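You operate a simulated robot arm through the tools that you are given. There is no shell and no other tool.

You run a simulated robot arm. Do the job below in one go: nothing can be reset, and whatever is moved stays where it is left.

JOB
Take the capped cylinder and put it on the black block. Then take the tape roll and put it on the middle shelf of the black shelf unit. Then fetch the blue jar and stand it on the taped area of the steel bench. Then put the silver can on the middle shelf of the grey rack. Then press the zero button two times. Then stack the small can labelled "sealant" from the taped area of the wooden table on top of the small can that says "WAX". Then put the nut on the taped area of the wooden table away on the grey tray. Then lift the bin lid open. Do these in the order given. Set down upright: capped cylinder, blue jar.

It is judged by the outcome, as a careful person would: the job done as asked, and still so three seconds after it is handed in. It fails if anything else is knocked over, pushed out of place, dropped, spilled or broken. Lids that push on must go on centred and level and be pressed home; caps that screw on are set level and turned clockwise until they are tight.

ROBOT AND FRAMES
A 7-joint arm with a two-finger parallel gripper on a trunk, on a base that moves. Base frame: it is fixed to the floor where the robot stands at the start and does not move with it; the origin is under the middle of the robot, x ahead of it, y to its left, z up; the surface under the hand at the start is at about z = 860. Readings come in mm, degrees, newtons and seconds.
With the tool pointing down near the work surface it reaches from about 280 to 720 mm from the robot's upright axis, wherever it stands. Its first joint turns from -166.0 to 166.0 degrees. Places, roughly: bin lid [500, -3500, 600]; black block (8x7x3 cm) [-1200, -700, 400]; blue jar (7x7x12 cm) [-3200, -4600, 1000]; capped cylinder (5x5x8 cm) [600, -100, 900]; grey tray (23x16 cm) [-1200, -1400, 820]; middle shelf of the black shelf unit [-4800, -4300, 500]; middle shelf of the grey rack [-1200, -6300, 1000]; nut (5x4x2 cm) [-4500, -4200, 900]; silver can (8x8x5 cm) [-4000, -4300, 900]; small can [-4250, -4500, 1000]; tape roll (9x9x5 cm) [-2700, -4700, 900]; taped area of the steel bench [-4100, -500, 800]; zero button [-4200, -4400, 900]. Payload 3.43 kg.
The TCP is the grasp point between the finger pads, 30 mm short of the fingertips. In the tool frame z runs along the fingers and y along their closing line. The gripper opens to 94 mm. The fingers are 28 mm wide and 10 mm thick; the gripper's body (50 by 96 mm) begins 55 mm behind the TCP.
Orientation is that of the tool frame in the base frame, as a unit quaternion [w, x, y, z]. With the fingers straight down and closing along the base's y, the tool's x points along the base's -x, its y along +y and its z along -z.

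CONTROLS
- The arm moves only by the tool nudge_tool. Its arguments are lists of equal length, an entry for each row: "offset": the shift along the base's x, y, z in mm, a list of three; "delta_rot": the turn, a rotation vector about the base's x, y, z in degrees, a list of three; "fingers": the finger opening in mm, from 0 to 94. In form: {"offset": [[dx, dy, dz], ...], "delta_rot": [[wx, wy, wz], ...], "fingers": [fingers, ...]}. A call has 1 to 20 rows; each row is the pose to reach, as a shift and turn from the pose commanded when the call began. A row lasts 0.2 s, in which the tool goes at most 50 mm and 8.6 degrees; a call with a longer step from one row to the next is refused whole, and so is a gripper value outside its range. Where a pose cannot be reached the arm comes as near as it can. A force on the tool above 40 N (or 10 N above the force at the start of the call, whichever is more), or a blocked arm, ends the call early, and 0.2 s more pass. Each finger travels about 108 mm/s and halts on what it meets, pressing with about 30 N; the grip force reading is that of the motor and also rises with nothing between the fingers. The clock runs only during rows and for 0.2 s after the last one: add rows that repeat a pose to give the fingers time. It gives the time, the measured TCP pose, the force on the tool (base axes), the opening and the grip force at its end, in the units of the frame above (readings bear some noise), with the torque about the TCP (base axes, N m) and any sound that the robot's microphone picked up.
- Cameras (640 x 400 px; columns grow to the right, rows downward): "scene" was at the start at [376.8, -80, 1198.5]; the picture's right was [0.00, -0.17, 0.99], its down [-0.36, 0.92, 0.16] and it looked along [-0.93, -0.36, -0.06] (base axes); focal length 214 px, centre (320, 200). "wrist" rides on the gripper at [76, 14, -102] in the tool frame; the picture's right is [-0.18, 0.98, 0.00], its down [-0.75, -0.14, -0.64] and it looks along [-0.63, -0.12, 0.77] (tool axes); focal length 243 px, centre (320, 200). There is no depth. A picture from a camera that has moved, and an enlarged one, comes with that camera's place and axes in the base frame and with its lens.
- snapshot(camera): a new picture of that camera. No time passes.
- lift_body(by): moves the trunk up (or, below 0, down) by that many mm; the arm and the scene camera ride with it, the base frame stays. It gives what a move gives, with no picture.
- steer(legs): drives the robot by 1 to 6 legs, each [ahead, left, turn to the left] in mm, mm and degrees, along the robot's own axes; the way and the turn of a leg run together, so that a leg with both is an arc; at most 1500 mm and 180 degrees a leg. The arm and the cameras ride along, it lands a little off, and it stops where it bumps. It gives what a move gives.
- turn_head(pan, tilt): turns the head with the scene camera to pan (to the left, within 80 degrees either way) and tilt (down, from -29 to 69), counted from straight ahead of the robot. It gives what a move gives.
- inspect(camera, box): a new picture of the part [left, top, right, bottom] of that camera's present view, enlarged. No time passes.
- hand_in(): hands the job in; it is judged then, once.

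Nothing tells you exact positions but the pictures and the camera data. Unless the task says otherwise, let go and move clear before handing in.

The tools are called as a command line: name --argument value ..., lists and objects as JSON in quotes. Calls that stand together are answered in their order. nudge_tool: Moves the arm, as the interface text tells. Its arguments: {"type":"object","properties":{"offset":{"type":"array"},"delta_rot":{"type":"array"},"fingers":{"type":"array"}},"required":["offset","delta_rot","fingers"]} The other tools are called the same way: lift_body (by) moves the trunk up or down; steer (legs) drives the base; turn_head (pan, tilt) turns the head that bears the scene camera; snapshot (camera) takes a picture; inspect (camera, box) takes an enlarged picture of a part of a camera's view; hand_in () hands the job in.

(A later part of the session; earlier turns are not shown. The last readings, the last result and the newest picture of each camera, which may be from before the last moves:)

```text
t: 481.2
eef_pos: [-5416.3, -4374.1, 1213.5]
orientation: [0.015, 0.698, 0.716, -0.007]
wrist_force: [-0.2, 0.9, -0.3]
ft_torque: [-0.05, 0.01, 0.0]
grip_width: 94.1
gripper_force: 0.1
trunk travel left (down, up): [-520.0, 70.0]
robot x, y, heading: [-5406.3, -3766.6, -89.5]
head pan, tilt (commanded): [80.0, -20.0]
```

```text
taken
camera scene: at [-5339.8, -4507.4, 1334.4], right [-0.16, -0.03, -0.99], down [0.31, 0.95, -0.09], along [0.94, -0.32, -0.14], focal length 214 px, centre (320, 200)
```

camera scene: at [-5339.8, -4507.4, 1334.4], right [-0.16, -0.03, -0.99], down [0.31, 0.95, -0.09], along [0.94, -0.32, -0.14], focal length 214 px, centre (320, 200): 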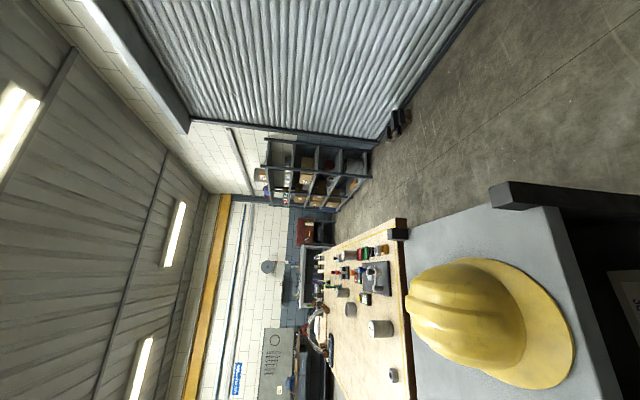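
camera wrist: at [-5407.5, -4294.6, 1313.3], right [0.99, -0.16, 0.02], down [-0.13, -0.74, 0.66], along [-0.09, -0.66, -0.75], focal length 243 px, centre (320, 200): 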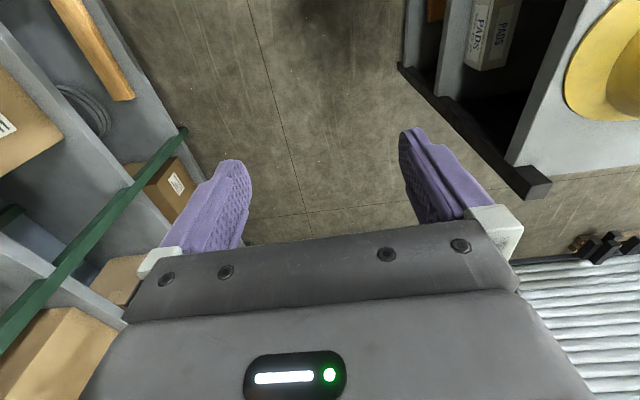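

turn_head --pan 0 --tilt 0

steer --legs '[[-60, 0, 0], [0, -60, 0]]'

snapshot --camera "scene"

```text
t: 482.8
eef_pos: [-5417.9, -4375.1, 1213.6]
orientation: [0.014, 0.698, 0.716, -0.007]
wrist_force: [0.3, -0.3, 0.0]
ft_torque: [0.01, -0.01, -0.01]
grip_width: 93.9
gripper_force: 0.0
trunk travel left (down, up): [-520.0, 70.0]
robot x, y, heading: [-5406.2, -3767.1, -89.5]
head pan, tilt (commanded): [0.0, 0.0]
```

```text
t: 484.3
eef_pos: [-5482.1, -4316.8, 1212.0]
orientation: [0.017, 0.697, 0.716, -0.007]
wrist_force: [-0.7, -1.0, 0.0]
ft_torque: [0.0, -0.08, 0.01]
grip_width: 94.2
gripper_force: 0.0
trunk travel left (down, up): [-520.0, 70.0]
robot x, y, heading: [-5464.6, -3709.4, -89.4]
head pan, tilt (commanded): [0.0, 0.0]
```

```text
taken
camera scene: at [-5479.9, -4424.6, 1255.3], right [-1.0, -0.03, -0.01], down [-0.03, 1.0, -0.03], along [0.01, -0.03, -1.0], focal length 214 px, centre (320, 200)
```

scene: 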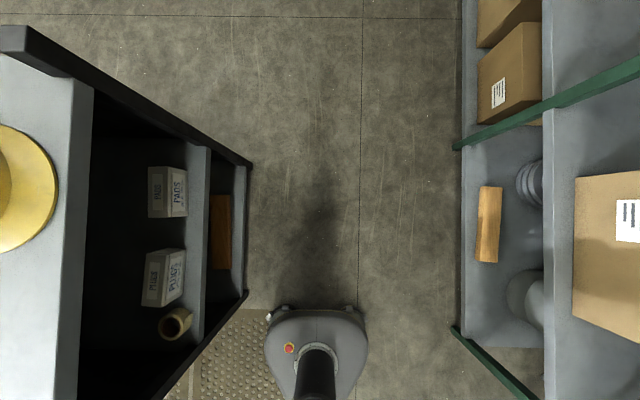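

steer --legs '[[700, 0, 0]]'

snapshot --camera "scene"

```text
t: 488.2
eef_pos: [-5463.3, -5009.4, 1215.1]
orientation: [0.016, 0.699, 0.715, -0.013]
wrist_force: [0.3, 0.1, 0.3]
ft_torque: [0.04, -0.01, -0.01]
grip_width: 93.8
gripper_force: 0.1
trunk travel left (down, up): [-520.0, 70.0]
robot x, y, heading: [-5457.5, -4411.1, -89.6]
head pan, tilt (commanded): [0.0, 0.0]
```

```text
taken
camera scene: at [-5460.9, -5117.4, 1259.5], right [-1.0, -0.02, 0.0], down [-0.02, 1.0, -0.04], along [0.0, -0.04, -1.0], focal length 214 px, centre (320, 200)
```

scene: 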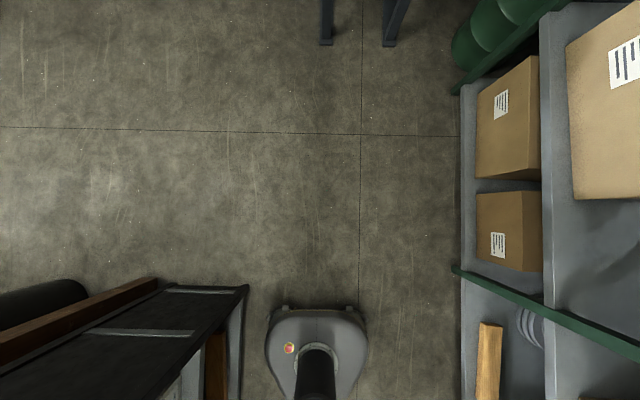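

steer --legs '[[880, 0, 0], [0, 1440, 0], [0, 0, 90], [0, 0, 90]]'

turn_head --pan 0 --tilt -29

snapshot --camera "scene"

```text
t: 507.2
eef_pos: [-4006.4, -4677.3, 1216.2]
orientation: [-0.014, 0.715, -0.699, -0.016]
wrist_force: [0.1, -0.4, 0.6]
ft_torque: [0.03, 0.0, -0.01]
grip_width: 93.9
gripper_force: 0.1
trunk travel left (down, up): [-520.0, 70.0]
robot x, y, heading: [-4014.9, -5277.3, 90.3]
head pan, tilt (commanded): [0.0, 0.0]
```

```text
t: 508.1
eef_pos: [-4007.3, -4677.4, 1215.7]
orientation: [-0.013, 0.716, -0.698, -0.015]
wrist_force: [-1.6, 0.1, 0.0]
ft_torque: [-0.03, -0.01, 0.01]
grip_width: 94.1
gripper_force: 0.1
trunk travel left (down, up): [-520.0, 70.0]
robot x, y, heading: [-4012.2, -5276.3, 90.5]
head pan, tilt (commanded): [0.0, -28.6]
```

```text
taken
camera scene: at [-4009.0, -4530.0, 1284.4], right [1.0, 0.02, 0.0], down [0.02, -0.86, -0.51], along [-0.01, 0.51, -0.86], focal length 214 px, centre (320, 200)
```

scene: 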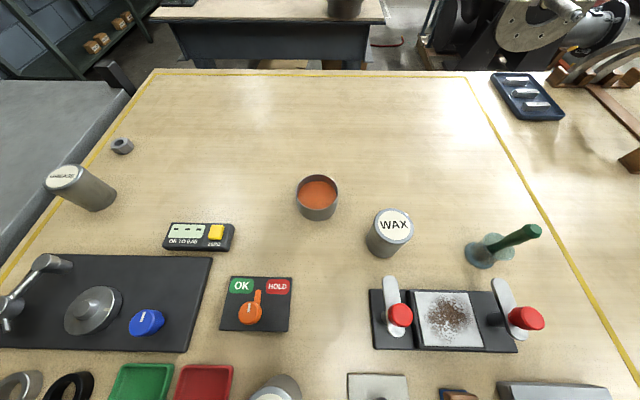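

I see the taped area clearly: the silver can with orange contents, the WAX can, a device with a yellow button, the nut, and a labelled grey can at the left. I'll zoom in to read the labels.

inspect --camera "scene" --box '[0, 120, 260, 280]'

inspect --camera "scene" --box '[100, 200, 340, 350]'

inspect --camera "scene" --box '[200, 280, 440, 400]'

inspect --camera "scene" --box '[270, 140, 430, 270]'

```text
2.46 times, centred on (130, 200) of scene
camera zoom: at [-4009.0, -4530.0, 1284.4], right [1.0, 0.02, 0.0], down [0.02, -0.86, -0.51], along [-0.01, 0.51, -0.86], focal length 528 px, centre (788, 200)
```

zoom: 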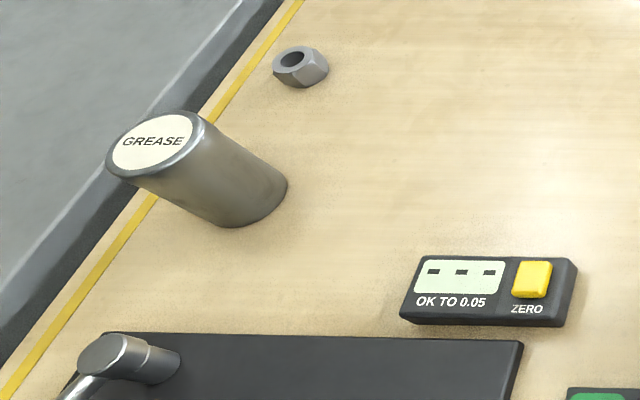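

```text
2.67 times, centred on (220, 275) of scene
camera zoom: at [-4009.0, -4530.0, 1284.4], right [1.0, 0.02, 0.0], down [0.02, -0.86, -0.51], along [-0.01, 0.51, -0.86], focal length 572 px, centre (587, 0)
```

zoom: 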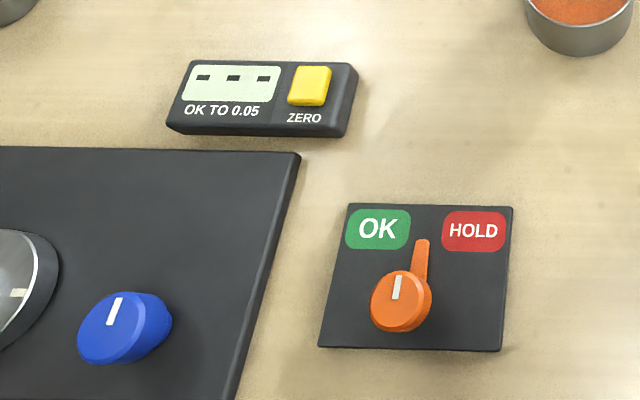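

```text
2.67 times, centred on (320, 340) of scene
camera zoom: at [-4009.0, -4530.0, 1284.4], right [1.0, 0.02, 0.0], down [0.02, -0.86, -0.51], along [-0.01, 0.51, -0.86], focal length 572 px, centre (320, -173)
```

zoom: 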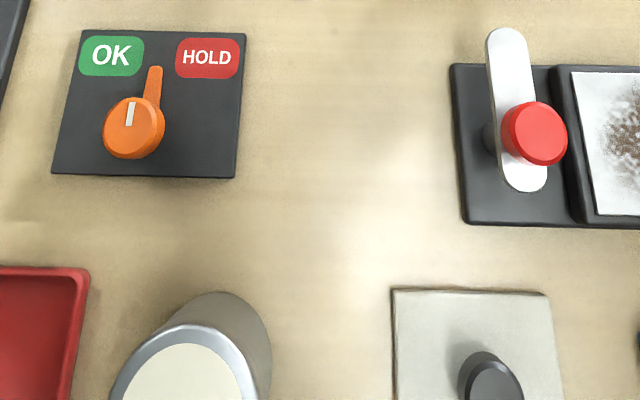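

```text
3.08 times, centred on (350, 205) of scene
camera zoom: at [-4009.0, -4530.0, 1284.4], right [1.0, 0.02, 0.0], down [0.02, -0.86, -0.51], along [-0.01, 0.51, -0.86], focal length 660 px, centre (228, 185)
```

zoom: 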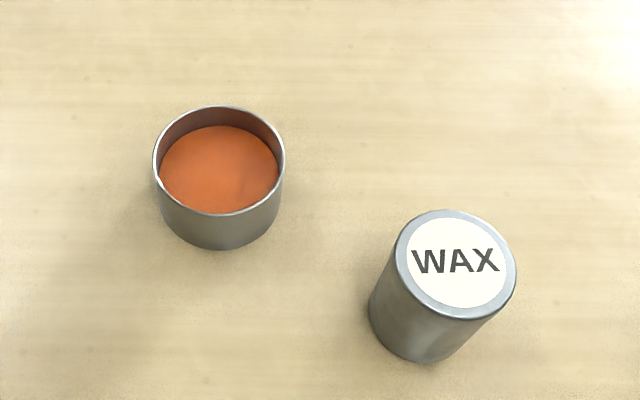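

Labels are clear: the silver can with orange contents is at about (-4019, -4314), so it must stay level. The yellow ZERO button is on the meter, and the third can at the near edge should be the sealant. I'll move in, pitch the tool to 70° for the rack later, and line up over the silver can.

steer --legs '[[270, 0, 0]]'

nudge_tool --offset '[[-4, 15, 0], [-8, 30, 0], [-12, 45, 0], [-12, 55, 0], [-12, 55, 0]]' --delta_rot '[[5.9, 0, 0], [11.8, 0, 0], [17.7, 0, 0], [17.7, 0, -1.4], [17.7, 0, -1.4]]' --fingers '[94, 94, 94, 94, 94]'

lift_body --by -170

turn_head --pan 0 --tilt 20

snapshot --camera "scene"

snapshot --camera "wrist"

```text
t: 510.1
eef_pos: [-4005.9, -4403.8, 1215.3]
orientation: [-0.013, 0.714, -0.7, -0.014]
wrist_force: [0.5, 0.2, -0.2]
ft_torque: [-0.03, -0.01, 0.02]
grip_width: 94.0
gripper_force: 0.1
trunk travel left (down, up): [-520.0, 70.0]
robot x, y, heading: [-4012.7, -4998.5, 90.4]
head pan, tilt (commanded): [0.0, -28.6]
```

```text
t: 511.3
eef_pos: [-4017.8, -4349.4, 1217.3]
orientation: [0.123, -0.695, 0.698, 0.123]
wrist_force: [0.0, 0.5, -0.4]
ft_torque: [0.01, -0.02, 0.0]
grip_width: 93.9
gripper_force: 0.0
trunk travel left (down, up): [-520.0, 70.0]
robot x, y, heading: [-4015.3, -5001.4, 90.3]
head pan, tilt (commanded): [0.0, -28.6]
```

```text
t: 513.2
eef_pos: [-4018.7, -4350.3, 1047.2]
orientation: [0.123, -0.695, 0.697, 0.123]
wrist_force: [0.4, -0.8, -0.1]
ft_torque: [0.02, 0.01, 0.01]
grip_width: 94.2
gripper_force: 0.0
trunk travel left (down, up): [-350.0, 240.0]
robot x, y, heading: [-4017.3, -5004.3, 90.5]
head pan, tilt (commanded): [0.0, -28.6]
```

```text
t: 514.4
eef_pos: [-4018.4, -4349.7, 1046.6]
orientation: [0.124, -0.695, 0.698, 0.123]
wrist_force: [0.0, 0.5, 0.4]
ft_torque: [0.01, -0.02, 0.01]
grip_width: 94.0
gripper_force: 0.1
trunk travel left (down, up): [-350.0, 240.0]
robot x, y, heading: [-4006.6, -5001.4, 90.2]
head pan, tilt (commanded): [0.0, 20.0]
```

```text
taken
camera scene: at [-4017.6, -4288.4, 1107.0], right [1.0, 0.0, 0.0], down [0.0, -1.0, 0.0], along [0.0, 0.0, -1.0], focal length 214 px, centre (320, 200)
```

scene: 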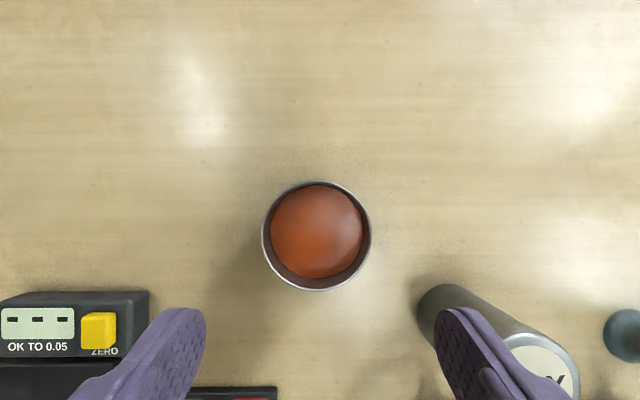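

```text
taken
camera wrist: at [-4034.0, -4455.9, 1116.5], right [-0.98, 0.18, 0.06], down [0.14, 0.49, 0.86], along [0.12, 0.85, -0.5], focal length 243 px, centre (320, 200)
```

wrist: 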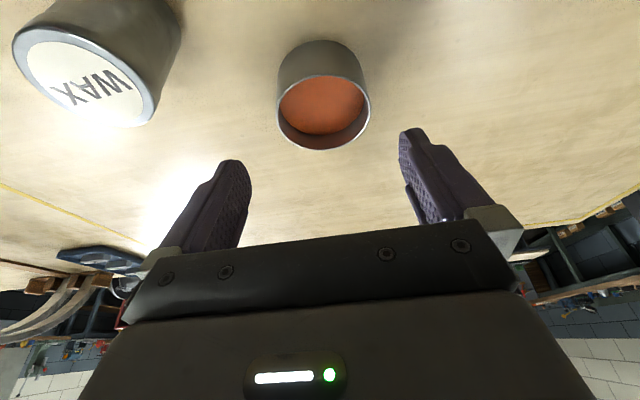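

The rim is centred at (-4020, -4314) with its top at z about 951. I'll descend vertically with the open fingers on either side and check before closing.

nudge_tool --offset '[[-1.3, 33, 0], [-1.3, 33, -30], [-1.3, 33, -60], [-1.3, 33, -85], [-1.3, 33, -100], [-1.3, 33, -100]]' --delta_rot '[[0, 0, 0], [0, 0, 0], [0, 0, 0], [0, 0, 0], [0, 0, 0], [0, 0, 0]]' --fingers '[94, 94, 94, 94, 94, 94]'

turn_head --pan 0 --tilt 35

snapshot --camera "scene"

snapshot --camera "wrist"

```text
t: 515.8
eef_pos: [-4020.7, -4316.1, 947.3]
orientation: [0.124, -0.695, 0.698, 0.122]
wrist_force: [0.3, 0.0, 0.0]
ft_torque: [0.0, -0.01, 0.02]
grip_width: 93.7
gripper_force: 0.0
trunk travel left (down, up): [-350.0, 240.0]
robot x, y, heading: [-4011.6, -5004.6, 90.7]
head pan, tilt (commanded): [0.0, 20.0]
```

```text
t: 516.5
eef_pos: [-4021.4, -4316.4, 947.0]
orientation: [0.123, -0.695, 0.697, 0.123]
wrist_force: [-0.2, -0.8, 0.5]
ft_torque: [-0.01, 0.0, -0.03]
grip_width: 94.2
gripper_force: 0.0
trunk travel left (down, up): [-350.0, 240.0]
robot x, y, heading: [-4017.2, -5005.1, 90.0]
head pan, tilt (commanded): [0.0, 35.0]
```

```text
taken
camera scene: at [-4019.8, -4279.6, 1004.1], right [1.0, 0.0, 0.0], down [0.0, -0.97, 0.26], along [0.0, -0.26, -0.97], focal length 214 px, centre (320, 200)
```

scene: 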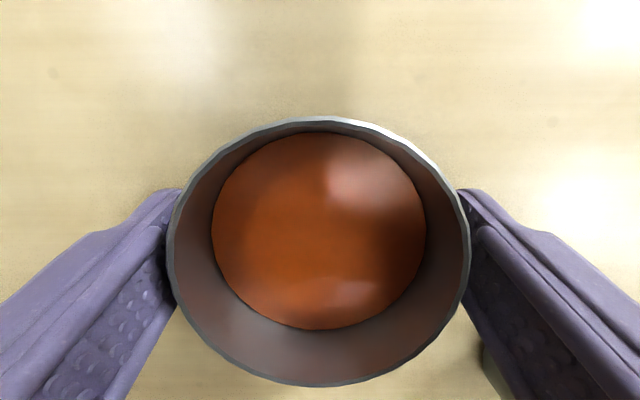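

```text
taken
camera wrist: at [-4036.1, -4423.0, 1016.9], right [-0.98, 0.18, 0.06], down [0.14, 0.49, 0.86], along [0.12, 0.85, -0.5], focal length 243 px, centre (320, 200)
```

wrist: 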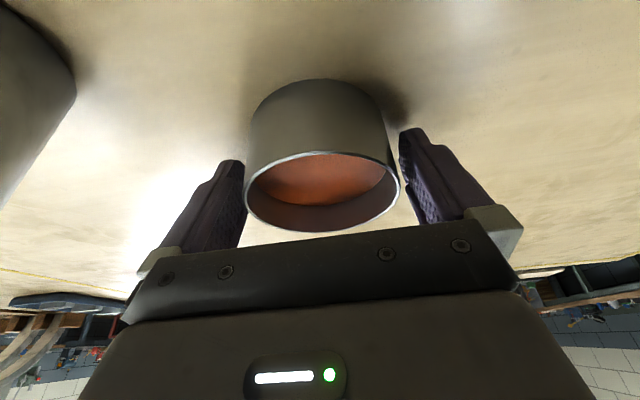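

nudge_tool --offset '[[0, 0, 0], [0, 0, 0], [0, 0, 0], [0, 0, 0]]' --delta_rot '[[0, 0, 0], [0, 0, 0], [0, 0, 0], [0, 0, 0]]' --fingers '[86, 76, 66, 66]'

nudge_tool --offset '[[0, 0, 5], [0, 0, 15], [0, 0, 35], [0, 0, 60], [0, 0, 90], [0, 0, 120]]' --delta_rot '[[0, 0, 0], [0, 0, 0], [0, 0, 0], [0, 0, 0], [0, 0, 0], [0, 0, 0]]' --fingers '[66, 66, 66, 66, 66, 66]'

snapshot --camera "scene"

snapshot --camera "wrist"

```text
t: 517.5
eef_pos: [-4020.1, -4316.1, 946.5]
orientation: [0.123, -0.695, 0.697, 0.123]
wrist_force: [0.4, -0.4, 0.0]
ft_torque: [0.04, -0.05, -0.04]
grip_width: 81.8
gripper_force: 29.9
trunk travel left (down, up): [-350.0, 240.0]
robot x, y, heading: [-4011.6, -5005.5, 90.3]
head pan, tilt (commanded): [0.0, 35.0]
```

```text
t: 518.9
eef_pos: [-4019.7, -4316.2, 1066.9]
orientation: [0.124, -0.695, 0.698, 0.122]
wrist_force: [0.5, 0.9, -3.1]
ft_torque: [0.01, -0.01, -0.01]
grip_width: 82.1
gripper_force: 30.0
trunk travel left (down, up): [-350.0, 240.0]
robot x, y, heading: [-4011.8, -5000.7, 90.1]
head pan, tilt (commanded): [0.0, 35.0]
```

```text
taken
camera scene: at [-4019.1, -4280.2, 1123.4], right [1.0, 0.0, 0.0], down [0.0, -0.97, 0.26], along [0.0, -0.26, -0.97], focal length 214 px, centre (320, 200)
```

scene: 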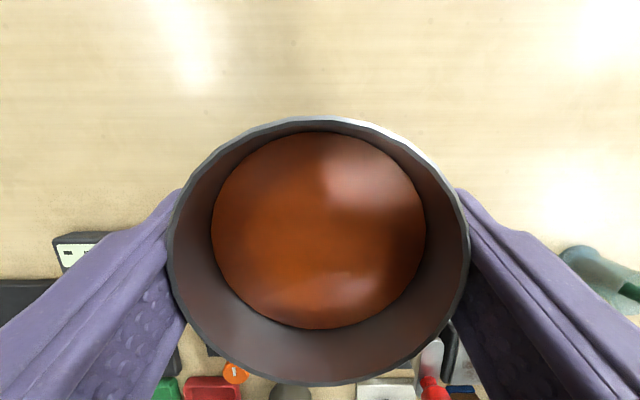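

```text
taken
camera wrist: at [-4035.4, -4423.5, 1136.3], right [-0.98, 0.18, 0.06], down [0.14, 0.49, 0.86], along [0.12, 0.85, -0.5], focal length 243 px, centre (320, 200)
```

wrist: 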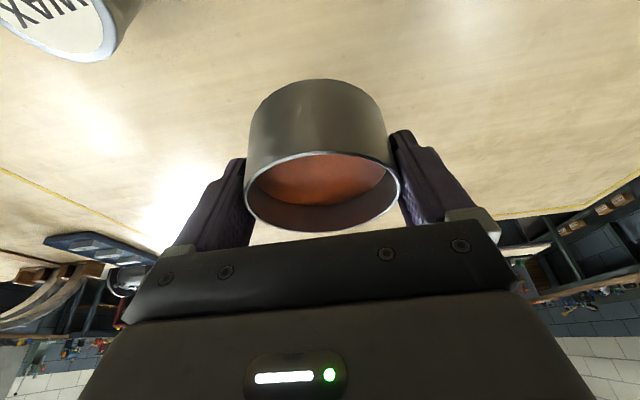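

The silver can is held level at 82 mm. I'll back off, retract the arm, strafe east along the table, and turn to face the grey rack.

steer --legs '[[-310, 0, 0]]'

nudge_tool --offset '[[0, -35, 4], [0, -70, 8], [0, -105, 12], [0, -140, 16], [0, -175, 20], [0, -175, 20]]' --delta_rot '[[0, 0, 0], [0, 0, 0], [0, 0, 0], [0, 0, 0], [0, 0, 0], [0, 0, 0]]' --fingers '[66, 66, 66, 66, 66, 66]'

steer --legs '[[0, -1400, 0], [0, -1300, 0], [0, 0, -90], [0, 0, -90]]'

turn_head --pan 0 --tilt -29

snapshot --camera "scene"

snapshot --camera "wrist"

```text
t: 521.0
eef_pos: [-4015.5, -4625.8, 1065.6]
orientation: [0.123, -0.695, 0.698, 0.122]
wrist_force: [1.0, -0.4, -3.0]
ft_torque: [0.01, 0.01, 0.0]
grip_width: 82.1
gripper_force: 29.9
trunk travel left (down, up): [-350.0, 240.0]
robot x, y, heading: [-4015.8, -5311.5, 90.0]
head pan, tilt (commanded): [0.0, 35.0]
```

```text
t: 522.4
eef_pos: [-4016.3, -4799.9, 1087.3]
orientation: [0.124, -0.694, 0.699, 0.122]
wrist_force: [0.4, 0.0, -3.7]
ft_torque: [0.0, 0.02, 0.01]
grip_width: 82.3
gripper_force: 29.6
trunk travel left (down, up): [-350.0, 240.0]
robot x, y, heading: [-4010.6, -5312.5, 89.8]
head pan, tilt (commanded): [0.0, 35.0]
```

```text
t: 543.2
eef_pos: [-1325.4, -5844.5, 1086.7]
orientation: [0.121, 0.708, 0.684, -0.125]
wrist_force: [0.7, 0.1, -4.5]
ft_torque: [0.0, -0.03, 0.03]
grip_width: 82.4
gripper_force: 29.6
trunk travel left (down, up): [-350.0, 240.0]
robot x, y, heading: [-1314.5, -5336.2, -91.7]
head pan, tilt (commanded): [0.0, 35.0]
```

```text
t: 544.5
eef_pos: [-1325.8, -5845.4, 1087.2]
orientation: [0.12, 0.708, 0.684, -0.125]
wrist_force: [-0.1, 0.1, -3.6]
ft_torque: [0.02, 0.03, -0.04]
grip_width: 82.7
gripper_force: 30.2
trunk travel left (down, up): [-350.0, 240.0]
robot x, y, heading: [-1314.2, -5334.8, -91.3]
head pan, tilt (commanded): [0.0, -28.6]
```

```text
taken
camera scene: at [-1329.1, -5964.4, 1196.9], right [-1.0, 0.04, 0.0], down [0.02, 0.66, -0.75], along [-0.03, -0.75, -0.66], focal length 214 px, centre (320, 200)
```

scene: 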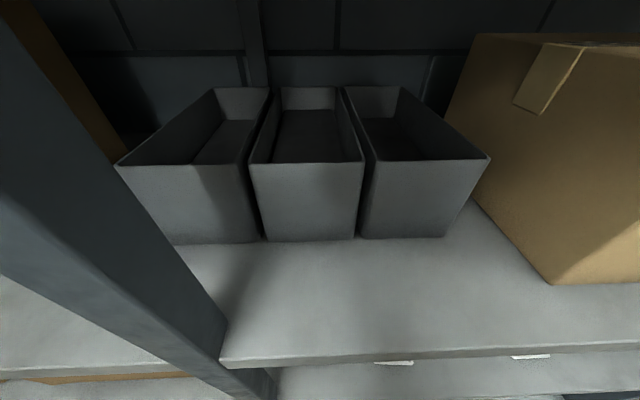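

```text
taken
camera wrist: at [-1308.4, -5739.3, 1157.2], right [0.98, -0.21, 0.06], down [-0.16, -0.48, 0.86], along [-0.15, -0.85, -0.5], focal length 243 px, centre (320, 200)
```

wrist: 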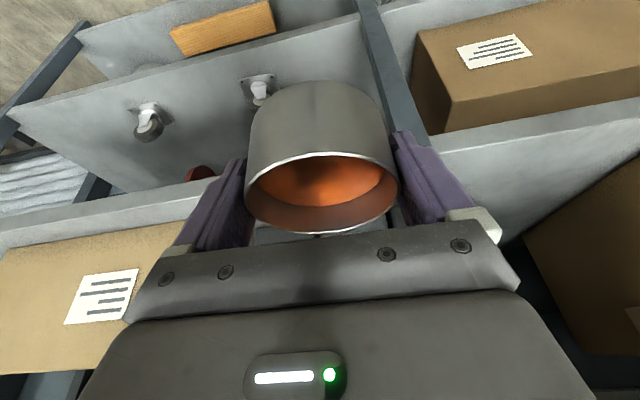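

The middle shelf's front edge is at y -6018 and z 955, with a clear strip about 135 mm deep in front of three grey bins. I'll set the can there at about x -1400, so I'm moving closer and squaring up.

turn_head --pan 0 --tilt 0

steer --legs '[[0, -78, 1.3], [60, 0, 0]]'

snapshot --camera "scene"

snapshot --camera "wrist"

```text
t: 545.5
eef_pos: [-1325.5, -5844.8, 1086.5]
orientation: [0.12, 0.708, 0.684, -0.125]
wrist_force: [0.9, -0.8, -3.7]
ft_torque: [0.0, -0.02, 0.02]
grip_width: 82.2
gripper_force: 29.7
trunk travel left (down, up): [-350.0, 240.0]
robot x, y, heading: [-1315.3, -5335.3, -91.6]
head pan, tilt (commanded): [0.0, 0.0]
```

```text
t: 547.1
eef_pos: [-1392.2, -5906.2, 1087.2]
orientation: [0.12, 0.701, 0.692, -0.124]
wrist_force: [0.3, -1.4, -3.3]
ft_torque: [0.03, 0.04, -0.01]
grip_width: 82.1
gripper_force: 29.6
trunk travel left (down, up): [-350.0, 240.0]
robot x, y, heading: [-1391.1, -5396.4, -90.4]
head pan, tilt (commanded): [0.0, 0.0]
```

```text
taken
camera scene: at [-1392.6, -5995.7, 1160.8], right [-1.0, 0.01, 0.0], down [0.01, 0.94, -0.34], along [-0.01, -0.34, -0.94], focal length 214 px, centre (320, 200)
```

scene: 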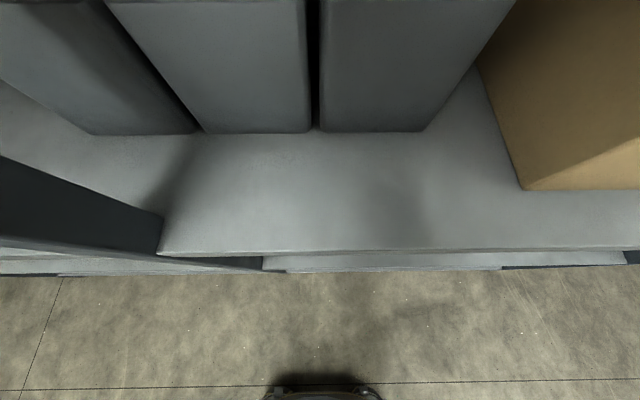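

```text
taken
camera wrist: at [-1377.4, -5799.9, 1156.6], right [0.98, -0.19, 0.06], down [-0.15, -0.49, 0.86], along [-0.13, -0.85, -0.51], focal length 243 px, centre (320, 200)
```

wrist: 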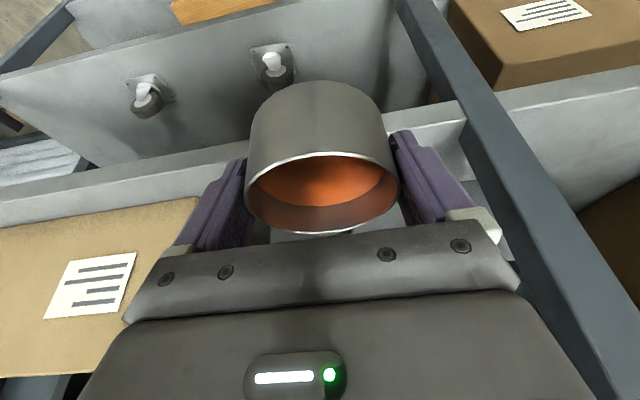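

Geometry confirmed: front edge at -6021, bins at -6152, and clear between the post (-1241) and the box (-1606). I'll lower to entry height and slide the can in.

turn_head --pan 0 --tilt 55

nudge_tool --offset '[[-4, 0, -24], [-8, 0, -46], [-8, -36, -46], [-8, -72, -46], [-8, -108, -46], [-8, -144, -46], [-8, -179, -46], [-8, -179, -46]]' --delta_rot '[[0, 0, 0], [0, 0, 0], [0, 0, 0], [0, 0, 0], [0, 0, 0], [0, 0, 0], [0, 0, 0], [0, 0, 0]]' --fingers '[66, 66, 66, 66, 66, 66, 66, 66]'

snapshot --camera "wrist"

```text
t: 548.3
eef_pos: [-1392.3, -5904.9, 1086.4]
orientation: [0.121, 0.701, 0.692, -0.124]
wrist_force: [-1.1, 0.3, -3.4]
ft_torque: [0.01, 0.03, -0.02]
grip_width: 82.2
gripper_force: 30.2
trunk travel left (down, up): [-350.0, 240.0]
robot x, y, heading: [-1389.3, -5392.3, -90.2]
head pan, tilt (commanded): [0.0, 55.0]
```

```text
t: 550.1
eef_pos: [-1400.0, -6082.9, 1040.4]
orientation: [0.122, 0.7, 0.693, -0.123]
wrist_force: [0.3, 0.3, -2.9]
ft_torque: [-0.01, -0.03, 0.02]
grip_width: 82.2
gripper_force: 29.9
trunk travel left (down, up): [-350.0, 240.0]
robot x, y, heading: [-1394.7, -5395.6, -90.3]
head pan, tilt (commanded): [0.0, 55.0]
```

```text
taken
camera wrist: at [-1385.5, -5977.7, 1110.6], right [0.98, -0.19, 0.06], down [-0.15, -0.49, 0.86], along [-0.13, -0.85, -0.51], focal length 243 px, centre (320, 200)
```

wrist: 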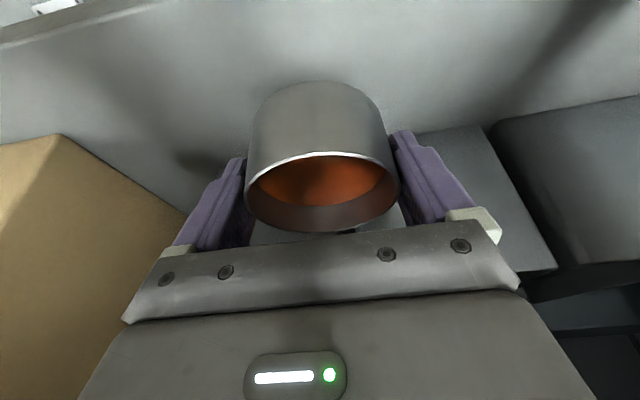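

nudge_tool --offset '[[0, 0, -12], [0, 0, -24], [0, 0, -32], [0, 0, -34], [0, 0, -36], [0, 0, -38], [0, 0, -40], [0, 0, -42], [0, 0, -42]]' --delta_rot '[[0, 0, 0], [0, 0, 0], [0, 0, 0], [0, 0, 0], [0, 0, 0], [0, 0, 0], [0, 0, 0], [0, 0, 0], [0, 0, 0]]' --fingers '[66, 66, 66, 66, 66, 66, 66, 66, 66]'

snapshot --camera "wrist"

```text
t: 552.1
eef_pos: [-1400.7, -6083.2, 997.4]
orientation: [0.121, 0.7, 0.693, -0.123]
wrist_force: [-0.2, 0.5, -3.3]
ft_torque: [0.03, -0.06, -0.02]
grip_width: 82.2
gripper_force: 30.4
trunk travel left (down, up): [-350.0, 240.0]
robot x, y, heading: [-1393.1, -5393.7, -90.2]
head pan, tilt (commanded): [0.0, 55.0]
```

```text
taken
camera wrist: at [-1385.6, -5977.6, 1068.8], right [0.98, -0.19, 0.06], down [-0.15, -0.49, 0.86], along [-0.13, -0.85, -0.5], focal length 243 px, centre (320, 200)
```

wrist: 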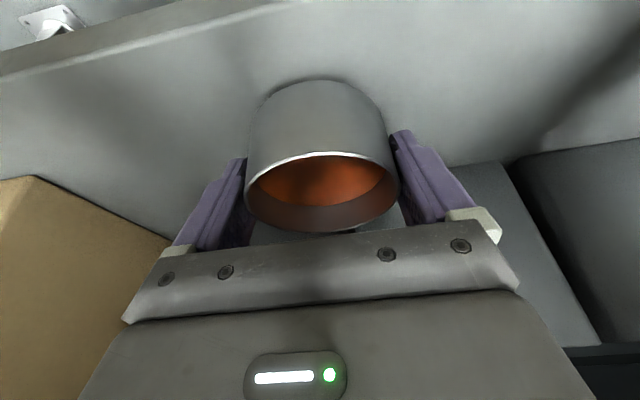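

nudge_tool --offset '[[0, 0, -1], [0, 0, -2], [0, 0, -3], [0, 0, -4], [0, 0, -5], [0, 0, -6], [0, 0, -6]]' --delta_rot '[[0, 0, 0], [0, 0, 0], [0, 0, 0], [0, 0, 0], [0, 0, 0], [0, 0, 0], [0, 0, 0]]' --fingers '[66, 66, 66, 66, 66, 66, 66]'

```text
t: 553.7
eef_pos: [-1399.6, -6083.5, 991.5]
orientation: [0.121, 0.701, 0.692, -0.123]
wrist_force: [0.2, 0.0, -3.3]
ft_torque: [0.02, 0.01, -0.03]
grip_width: 82.1
gripper_force: 30.1
trunk travel left (down, up): [-350.0, 240.0]
robot x, y, heading: [-1389.3, -5393.4, -90.3]
head pan, tilt (commanded): [0.0, 55.0]
```

nudge_tool --offset '[[0, 0, -1], [0, 0, -2], [0, 0, -3], [0, 0, -4], [0, 0, -5], [0, 0, -6], [0, 0, -7], [0, 0, -7]]' --delta_rot '[[0, 0, 0], [0, 0, 0], [0, 0, 0], [0, 0, 0], [0, 0, 0], [0, 0, 0], [0, 0, 0], [0, 0, 0]]' --fingers '[66, 66, 66, 66, 66, 66, 66, 66]'

snapshot --camera "wrist"

```text
t: 555.5
eef_pos: [-1400.0, -6083.3, 987.2]
orientation: [0.123, 0.7, 0.692, -0.125]
wrist_force: [-1.9, -1.6, 12.8]
ft_torque: [0.42, -0.26, -0.02]
grip_width: 82.0
gripper_force: 30.4
trunk travel left (down, up): [-350.0, 240.0]
robot x, y, heading: [-1388.7, -5393.6, -90.3]
head pan, tilt (commanded): [0.0, 55.0]
```

```text
taken
camera wrist: at [-1385.5, -5977.5, 1057.4], right [0.98, -0.19, 0.06], down [-0.15, -0.48, 0.86], along [-0.13, -0.86, -0.5], focal length 243 px, centre (320, 200)
```

wrist: 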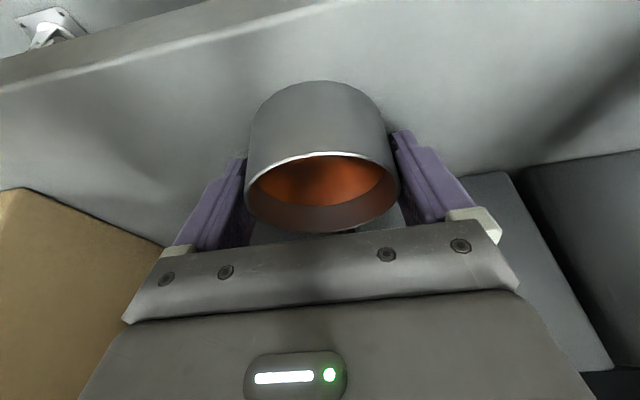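

Contact at z 987. I'll release, rise a little, and withdraw.

nudge_tool --offset '[[0, 0, 1], [0, 0, 1], [0, 0, 1], [0, 0, 1]]' --delta_rot '[[0, 0, 0], [0, 0, 0], [0, 0, 0], [0, 0, 0]]' --fingers '[86, 92, 94, 94]'

nudge_tool --offset '[[0, 0, 20], [0, 0, 40], [0, 0, 60], [0, 40, 60], [0, 80, 60], [0, 120, 60], [0, 160, 60], [0, 180, 60]]' --delta_rot '[[0, 0, 0], [0, 0, 0], [0, 0, 0], [0, 0, 0], [0, 0, 0], [0, 0, 0], [0, 0, 0], [0, 0, 0]]' --fingers '[94, 94, 94, 94, 94, 94, 94, 94]'

turn_head --pan 0 --tilt -15

snapshot --camera "scene"

```text
t: 556.5
eef_pos: [-1399.0, -6084.5, 987.3]
orientation: [0.121, 0.701, 0.692, -0.123]
wrist_force: [-0.8, -0.6, 0.4]
ft_torque: [0.0, 0.02, 0.01]
grip_width: 94.2
gripper_force: 0.1
trunk travel left (down, up): [-350.0, 240.0]
robot x, y, heading: [-1393.7, -5395.7, -90.1]
head pan, tilt (commanded): [0.0, 55.0]
```

```text
t: 558.3
eef_pos: [-1399.2, -5903.3, 1046.7]
orientation: [0.122, 0.701, 0.692, -0.123]
wrist_force: [0.9, -0.2, -0.5]
ft_torque: [-0.02, 0.04, -0.01]
grip_width: 94.0
gripper_force: 0.1
trunk travel left (down, up): [-350.0, 240.0]
robot x, y, heading: [-1391.7, -5393.9, -90.1]
head pan, tilt (commanded): [0.0, 55.0]
```

```text
t: 559.7
eef_pos: [-1399.2, -5902.1, 1046.5]
orientation: [0.122, 0.701, 0.692, -0.124]
wrist_force: [0.6, 0.9, -0.2]
ft_torque: [0.01, 0.0, 0.01]
grip_width: 93.9
gripper_force: 0.1
trunk travel left (down, up): [-350.0, 240.0]
robot x, y, heading: [-1393.0, -5393.9, -90.3]
head pan, tilt (commanded): [0.0, -15.0]
```

```text
taken
camera scene: at [-1400.6, -6010.4, 1137.6], right [-1.0, 0.01, 0.0], down [0.01, 0.82, -0.57], along [-0.01, -0.57, -0.82], focal length 214 px, centre (320, 200)
```

scene: 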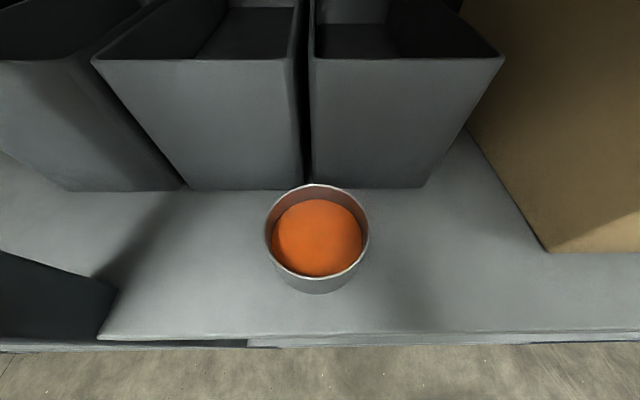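

Task 4 is done: the silver can sits upright on the rack's middle shelf with its contents intact. Next is the ZERO button at about (-4192, -4392), so I'll turn and return to the wooden table.

turn_head --pan 0 --tilt 45

steer --legs '[[-120, 0, 0], [0, 0, 90], [0, 0, 90], [0, 1400, 0], [0, 1400, 0]]'

nudge_tool --offset '[[0, 0, 10], [0, 0, 20], [0, 0, 30], [0, 0, 30]]' --delta_rot '[[-7, 0, 0], [-14, 0, 0], [-20, 0, 0], [-20, 0, 0]]' --fingers '[60, 30, 0, 0]'

turn_head --pan 0 --tilt -29

snapshot --camera "scene"

```text
t: 561.0
eef_pos: [-1399.6, -5903.5, 1046.4]
orientation: [0.122, 0.7, 0.692, -0.124]
wrist_force: [-0.2, -0.4, -0.4]
ft_torque: [0.01, 0.0, -0.03]
grip_width: 93.7
gripper_force: 0.0
trunk travel left (down, up): [-350.0, 240.0]
robot x, y, heading: [-1393.4, -5396.5, -90.4]
head pan, tilt (commanded): [0.0, 45.0]
```

```text
t: 583.0
eef_pos: [-4159.5, -4667.5, 1046.1]
orientation: [0.126, -0.678, 0.715, 0.119]
wrist_force: [-0.9, 0.2, -0.5]
ft_torque: [0.0, -0.02, 0.02]
grip_width: 94.1
gripper_force: 0.0
trunk travel left (down, up): [-350.0, 240.0]
robot x, y, heading: [-4186.7, -5171.3, 87.6]
head pan, tilt (commanded): [0.0, 45.0]
```

```text
t: 584.0
eef_pos: [-4158.0, -4668.9, 1077.2]
orientation: [0.007, -0.689, 0.725, -0.007]
wrist_force: [-0.2, 0.0, -0.1]
ft_torque: [-0.02, 0.0, 0.0]
grip_width: 0.1
gripper_force: 29.9
trunk travel left (down, up): [-350.0, 240.0]
robot x, y, heading: [-4189.5, -5177.9, 87.3]
head pan, tilt (commanded): [0.0, 45.0]
```

```text
t: 585.5
eef_pos: [-4159.3, -4668.5, 1076.7]
orientation: [0.006, -0.689, 0.725, -0.007]
wrist_force: [-1.0, 0.3, -0.2]
ft_torque: [0.03, -0.02, -0.06]
grip_width: 0.1
gripper_force: 30.1
trunk travel left (down, up): [-350.0, 240.0]
robot x, y, heading: [-4189.6, -5177.0, 87.2]
head pan, tilt (commanded): [0.0, -28.6]
```

```text
taken
camera scene: at [-4152.2, -4518.0, 1139.1], right [1.0, -0.05, 0.02], down [-0.04, -0.88, -0.48], along [0.04, 0.48, -0.88], focal length 214 px, centre (320, 200)
```

scene: 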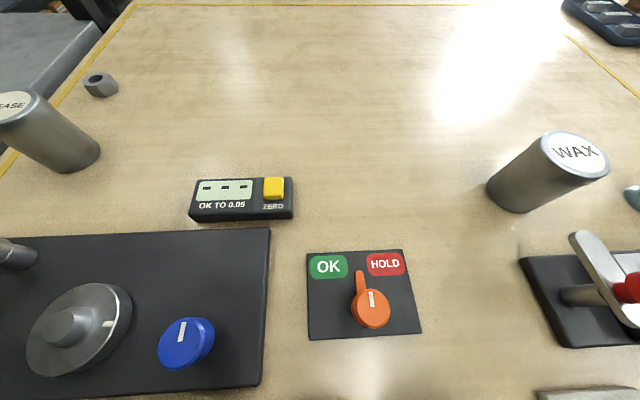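

I can see the yellow ZERO button on the meter. I'll square the heading, drive in, and bring the closed fingertips above it.

steer --legs '[[0, 0, 2.7], [175, 0, 0]]'

turn_head --pan 0 --tilt 10

snapshot --camera "scene"

```text
t: 587.4
eef_pos: [-4183.5, -4491.1, 1076.1]
orientation: [0.007, -0.706, 0.708, -0.007]
wrist_force: [-0.6, 0.6, -0.9]
ft_torque: [-0.06, 0.0, -0.01]
grip_width: 0.0
gripper_force: 30.4
trunk travel left (down, up): [-350.0, 240.0]
robot x, y, heading: [-4187.0, -5002.7, 90.2]
head pan, tilt (commanded): [0.0, -28.6]
```

```text
t: 588.4
eef_pos: [-4183.8, -4492.0, 1076.2]
orientation: [0.007, -0.706, 0.708, -0.006]
wrist_force: [0.6, -0.8, 0.1]
ft_torque: [0.02, -0.01, -0.01]
grip_width: 0.0
gripper_force: 30.0
trunk travel left (down, up): [-350.0, 240.0]
robot x, y, heading: [-4184.8, -4999.1, 90.1]
head pan, tilt (commanded): [0.0, 10.0]
```

```text
taken
camera scene: at [-4183.7, -4397.6, 1113.1], right [1.0, 0.0, 0.02], down [-0.01, -0.98, 0.17], along [0.02, -0.17, -0.98], focal length 214 px, centre (320, 200)
```

scene: 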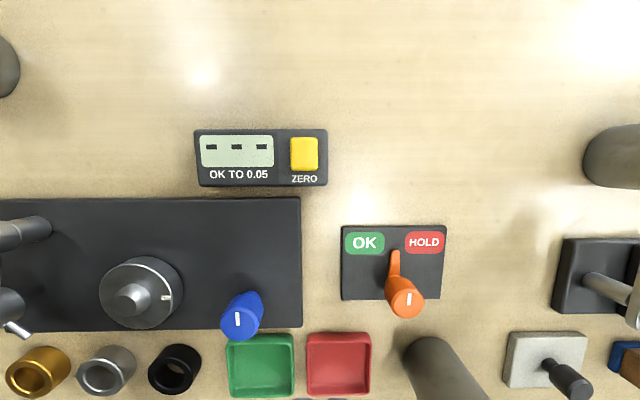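

The button's centre is at (-4193.3, -4391.2). I'll place the fingertips about 15 mm above it and check.

nudge_tool --offset '[[-5, 35, 0], [-9.6, 70, 0], [-9.6, 100.5, -10], [-9.6, 100.5, -45], [-9.6, 100.5, -75], [-9.6, 100.5, -90], [-9.6, 100.5, -90]]' --delta_rot '[[0, 0.5, 0], [0, 1.05, 0], [0, 1.05, 0], [0, 1.05, 0], [0, 1.05, 0], [0, 1.05, 0], [0, 1.05, 0]]' --fingers '[0, 0, 0, 0, 0, 0, 0]'

turn_head --pan 0 --tilt 45

snapshot --camera "scene"

snapshot --camera "wrist"

```text
t: 590.0
eef_pos: [-4193.3, -4391.7, 986.0]
orientation: [0.001, -0.706, 0.708, 0.0]
wrist_force: [-0.2, -0.2, 0.3]
ft_torque: [-0.02, -0.01, 0.0]
grip_width: 0.3
gripper_force: 30.0
trunk travel left (down, up): [-350.0, 240.0]
robot x, y, heading: [-4187.7, -5000.2, 89.8]
head pan, tilt (commanded): [0.0, 10.0]
```

```text
t: 591.0
eef_pos: [-4193.6, -4391.0, 986.3]
orientation: [0.001, -0.706, 0.708, -0.001]
wrist_force: [0.4, 0.4, -0.4]
ft_torque: [0.01, 0.01, 0.01]
grip_width: 0.0
gripper_force: 29.9
trunk travel left (down, up): [-350.0, 240.0]
robot x, y, heading: [-4185.4, -5000.7, 90.0]
head pan, tilt (commanded): [0.0, 45.0]
```

```text
taken
camera scene: at [-4193.2, -4351.8, 1034.9], right [1.0, 0.0, 0.0], down [0.0, -0.71, 0.71], along [0.0, -0.71, -0.71], focal length 214 px, centre (320, 200)
```

scene: 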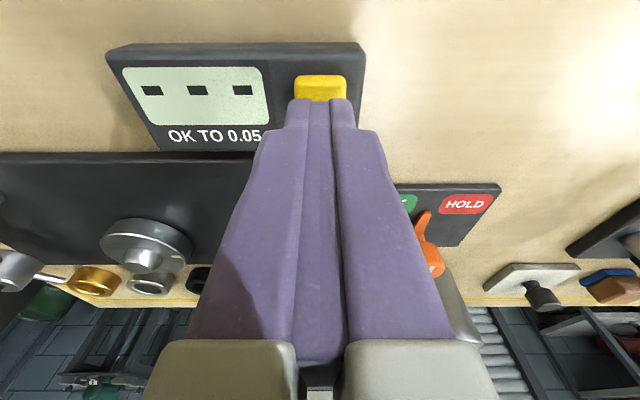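

```text
taken
camera wrist: at [-4209.4, -4467.4, 1089.2], right [-0.98, 0.19, 0.0], down [0.14, 0.75, 0.64], along [0.12, 0.63, -0.77], focal length 243 px, centre (320, 200)
```

wrist: 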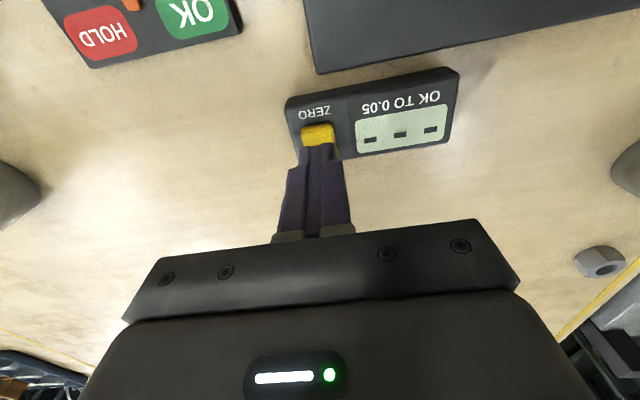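

The tips are centred on the yellow button. I'll press down slowly in small steps and watch force and sound.

nudge_tool --offset '[[0, 0, -8], [0, 0, -13], [0, 0, -15], [0, 0, -17], [0, 0, -19], [0, 0, -21]]' --delta_rot '[[0, 0, 0], [0, 0, 0], [0, 0, 0], [0, 0, 0], [0, 0, 0], [0, 0, 0]]' --fingers '[0, 0, 0, 0, 0, 0]'

```text
t: 592.4
eef_pos: [-4192.2, -4390.7, 966.5]
orientation: [0.0, -0.706, 0.708, 0.001]
wrist_force: [-1.2, -1.5, 5.7]
ft_torque: [-0.06, 0.04, -0.02]
grip_width: 0.2
gripper_force: 30.2
trunk travel left (down, up): [-350.0, 240.0]
robot x, y, heading: [-4189.5, -4999.5, 90.2]
head pan, tilt (commanded): [0.0, 45.0]
heard: click
```

A click: that's the first press. I'll lift fully off the button, then press once more.

nudge_tool --offset '[[0, 0, 6], [0, 0, 13], [0, 0, 19], [0, 0, 19]]' --delta_rot '[[0, 0, 0], [0, 0, 0], [0, 0, 0], [0, 0, 0]]' --fingers '[0, 0, 0, 0]'

inspect --camera "scene" --box '[100, 30, 380, 180]'

```text
t: 593.4
eef_pos: [-4193.6, -4392.1, 984.4]
orientation: [0.0, -0.705, 0.709, 0.0]
wrist_force: [-0.2, -0.5, 0.4]
ft_torque: [0.01, 0.0, 0.04]
grip_width: 0.2
gripper_force: 29.8
trunk travel left (down, up): [-350.0, 240.0]
robot x, y, heading: [-4185.3, -5000.8, 90.1]
head pan, tilt (commanded): [0.0, 45.0]
```

```text
2.29 times, centred on (240, 105) of scene
camera zoom: at [-4192.6, -4352.4, 1032.6], right [1.0, 0.0, 0.0], down [0.0, -0.71, 0.71], along [0.0, -0.71, -0.71], focal length 490 px, centre (503, 417)
```

zoom: 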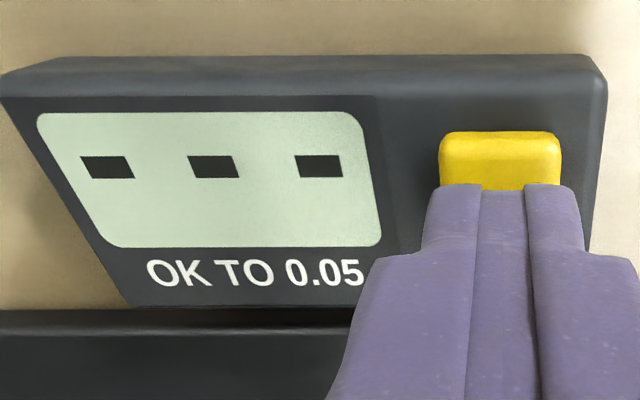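

nudge_tool --offset '[[0, 0, -8], [0, 0, -12], [0, 0, -14], [0, 0, -16], [0, 0, -18], [0, 0, -19]]' --delta_rot '[[0, 0, 0], [0, 0, 0], [0, 0, 0], [0, 0, 0], [0, 0, 0], [0, 0, 0]]' --fingers '[0, 0, 0, 0, 0, 0]'

```text
t: 594.8
eef_pos: [-4193.1, -4391.9, 965.0]
orientation: [0.001, -0.706, 0.709, 0.0]
wrist_force: [-0.5, -1.8, 6.2]
ft_torque: [-0.07, 0.03, -0.03]
grip_width: 0.0
gripper_force: 29.8
trunk travel left (down, up): [-350.0, 240.0]
robot x, y, heading: [-4188.7, -5004.2, 90.3]
head pan, tilt (commanded): [0.0, 45.0]
heard: click
```

Second click heard, so task 5 is done. I'll rise straight up, back off, and look at the can at the near edge to confirm it says SEALANT.

nudge_tool --offset '[[0, 0, 15], [0, 0, 45], [0, 0, 85], [0, 0, 120], [0, 0, 120]]' --delta_rot '[[0, 0, 0], [0, 0, 0], [0, 0, 0], [0, 0, 0], [0, 0, 0]]' --fingers '[0, 0, 0, 0, 0]'

steer --legs '[[-250, 0, 0], [0, -125, 0]]'

turn_head --pan 0 --tilt 10

snapshot --camera "scene"

snapshot --camera "wrist"

```text
t: 596.0
eef_pos: [-4193.9, -4391.3, 1087.2]
orientation: [0.001, -0.707, 0.707, 0.0]
wrist_force: [-0.8, 0.5, -0.6]
ft_torque: [-0.01, -0.02, 0.0]
grip_width: 0.0
gripper_force: 30.0
trunk travel left (down, up): [-350.0, 240.0]
robot x, y, heading: [-4186.7, -4999.7, 90.2]
head pan, tilt (commanded): [0.0, 45.0]
```

```text
t: 598.7
eef_pos: [-4067.5, -4638.4, 1085.7]
orientation: [0.0, -0.706, 0.708, 0.0]
wrist_force: [0.8, -0.4, -0.2]
ft_torque: [-0.01, 0.04, -0.01]
grip_width: 0.1
gripper_force: 29.8
trunk travel left (down, up): [-350.0, 240.0]
robot x, y, heading: [-4061.5, -5248.6, 90.0]
head pan, tilt (commanded): [0.0, 45.0]
```

```text
t: 599.7
eef_pos: [-4067.8, -4638.9, 1087.1]
orientation: [0.001, -0.706, 0.708, -0.001]
wrist_force: [-0.1, -1.5, 1.3]
ft_torque: [-0.02, 0.02, -0.01]
grip_width: 0.1
gripper_force: 30.1
trunk travel left (down, up): [-350.0, 240.0]
robot x, y, heading: [-4062.3, -5246.9, 90.1]
head pan, tilt (commanded): [0.0, 10.0]
```

```text
taken
camera scene: at [-4067.8, -4544.7, 1122.3], right [1.0, 0.0, 0.0], down [0.0, -0.98, 0.17], along [0.0, -0.17, -0.98], focal length 214 px, centre (320, 200)
```

scene: 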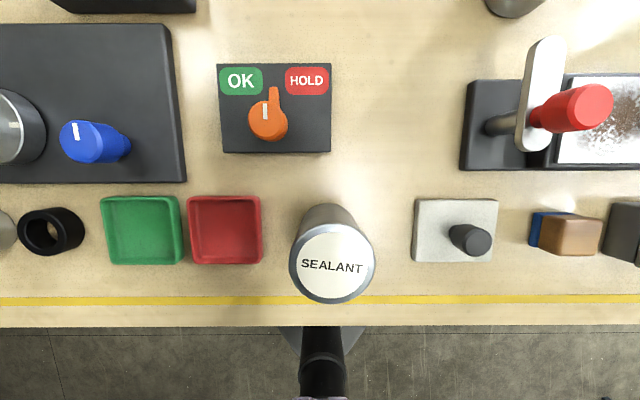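

```text
taken
camera wrist: at [-4084.2, -4715.2, 1188.2], right [-0.98, 0.19, 0.0], down [0.14, 0.75, 0.64], along [0.12, 0.63, -0.77], focal length 243 px, centre (320, 200)
```

wrist: 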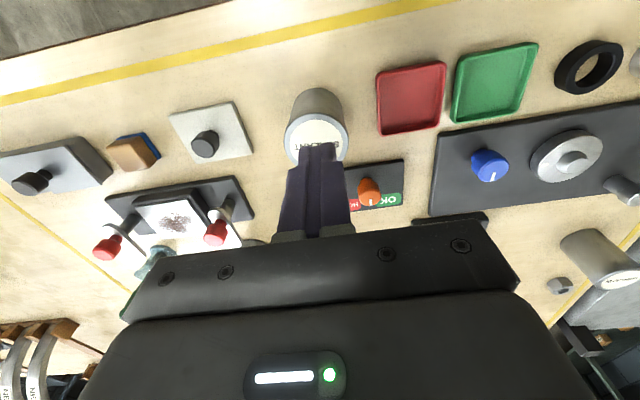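

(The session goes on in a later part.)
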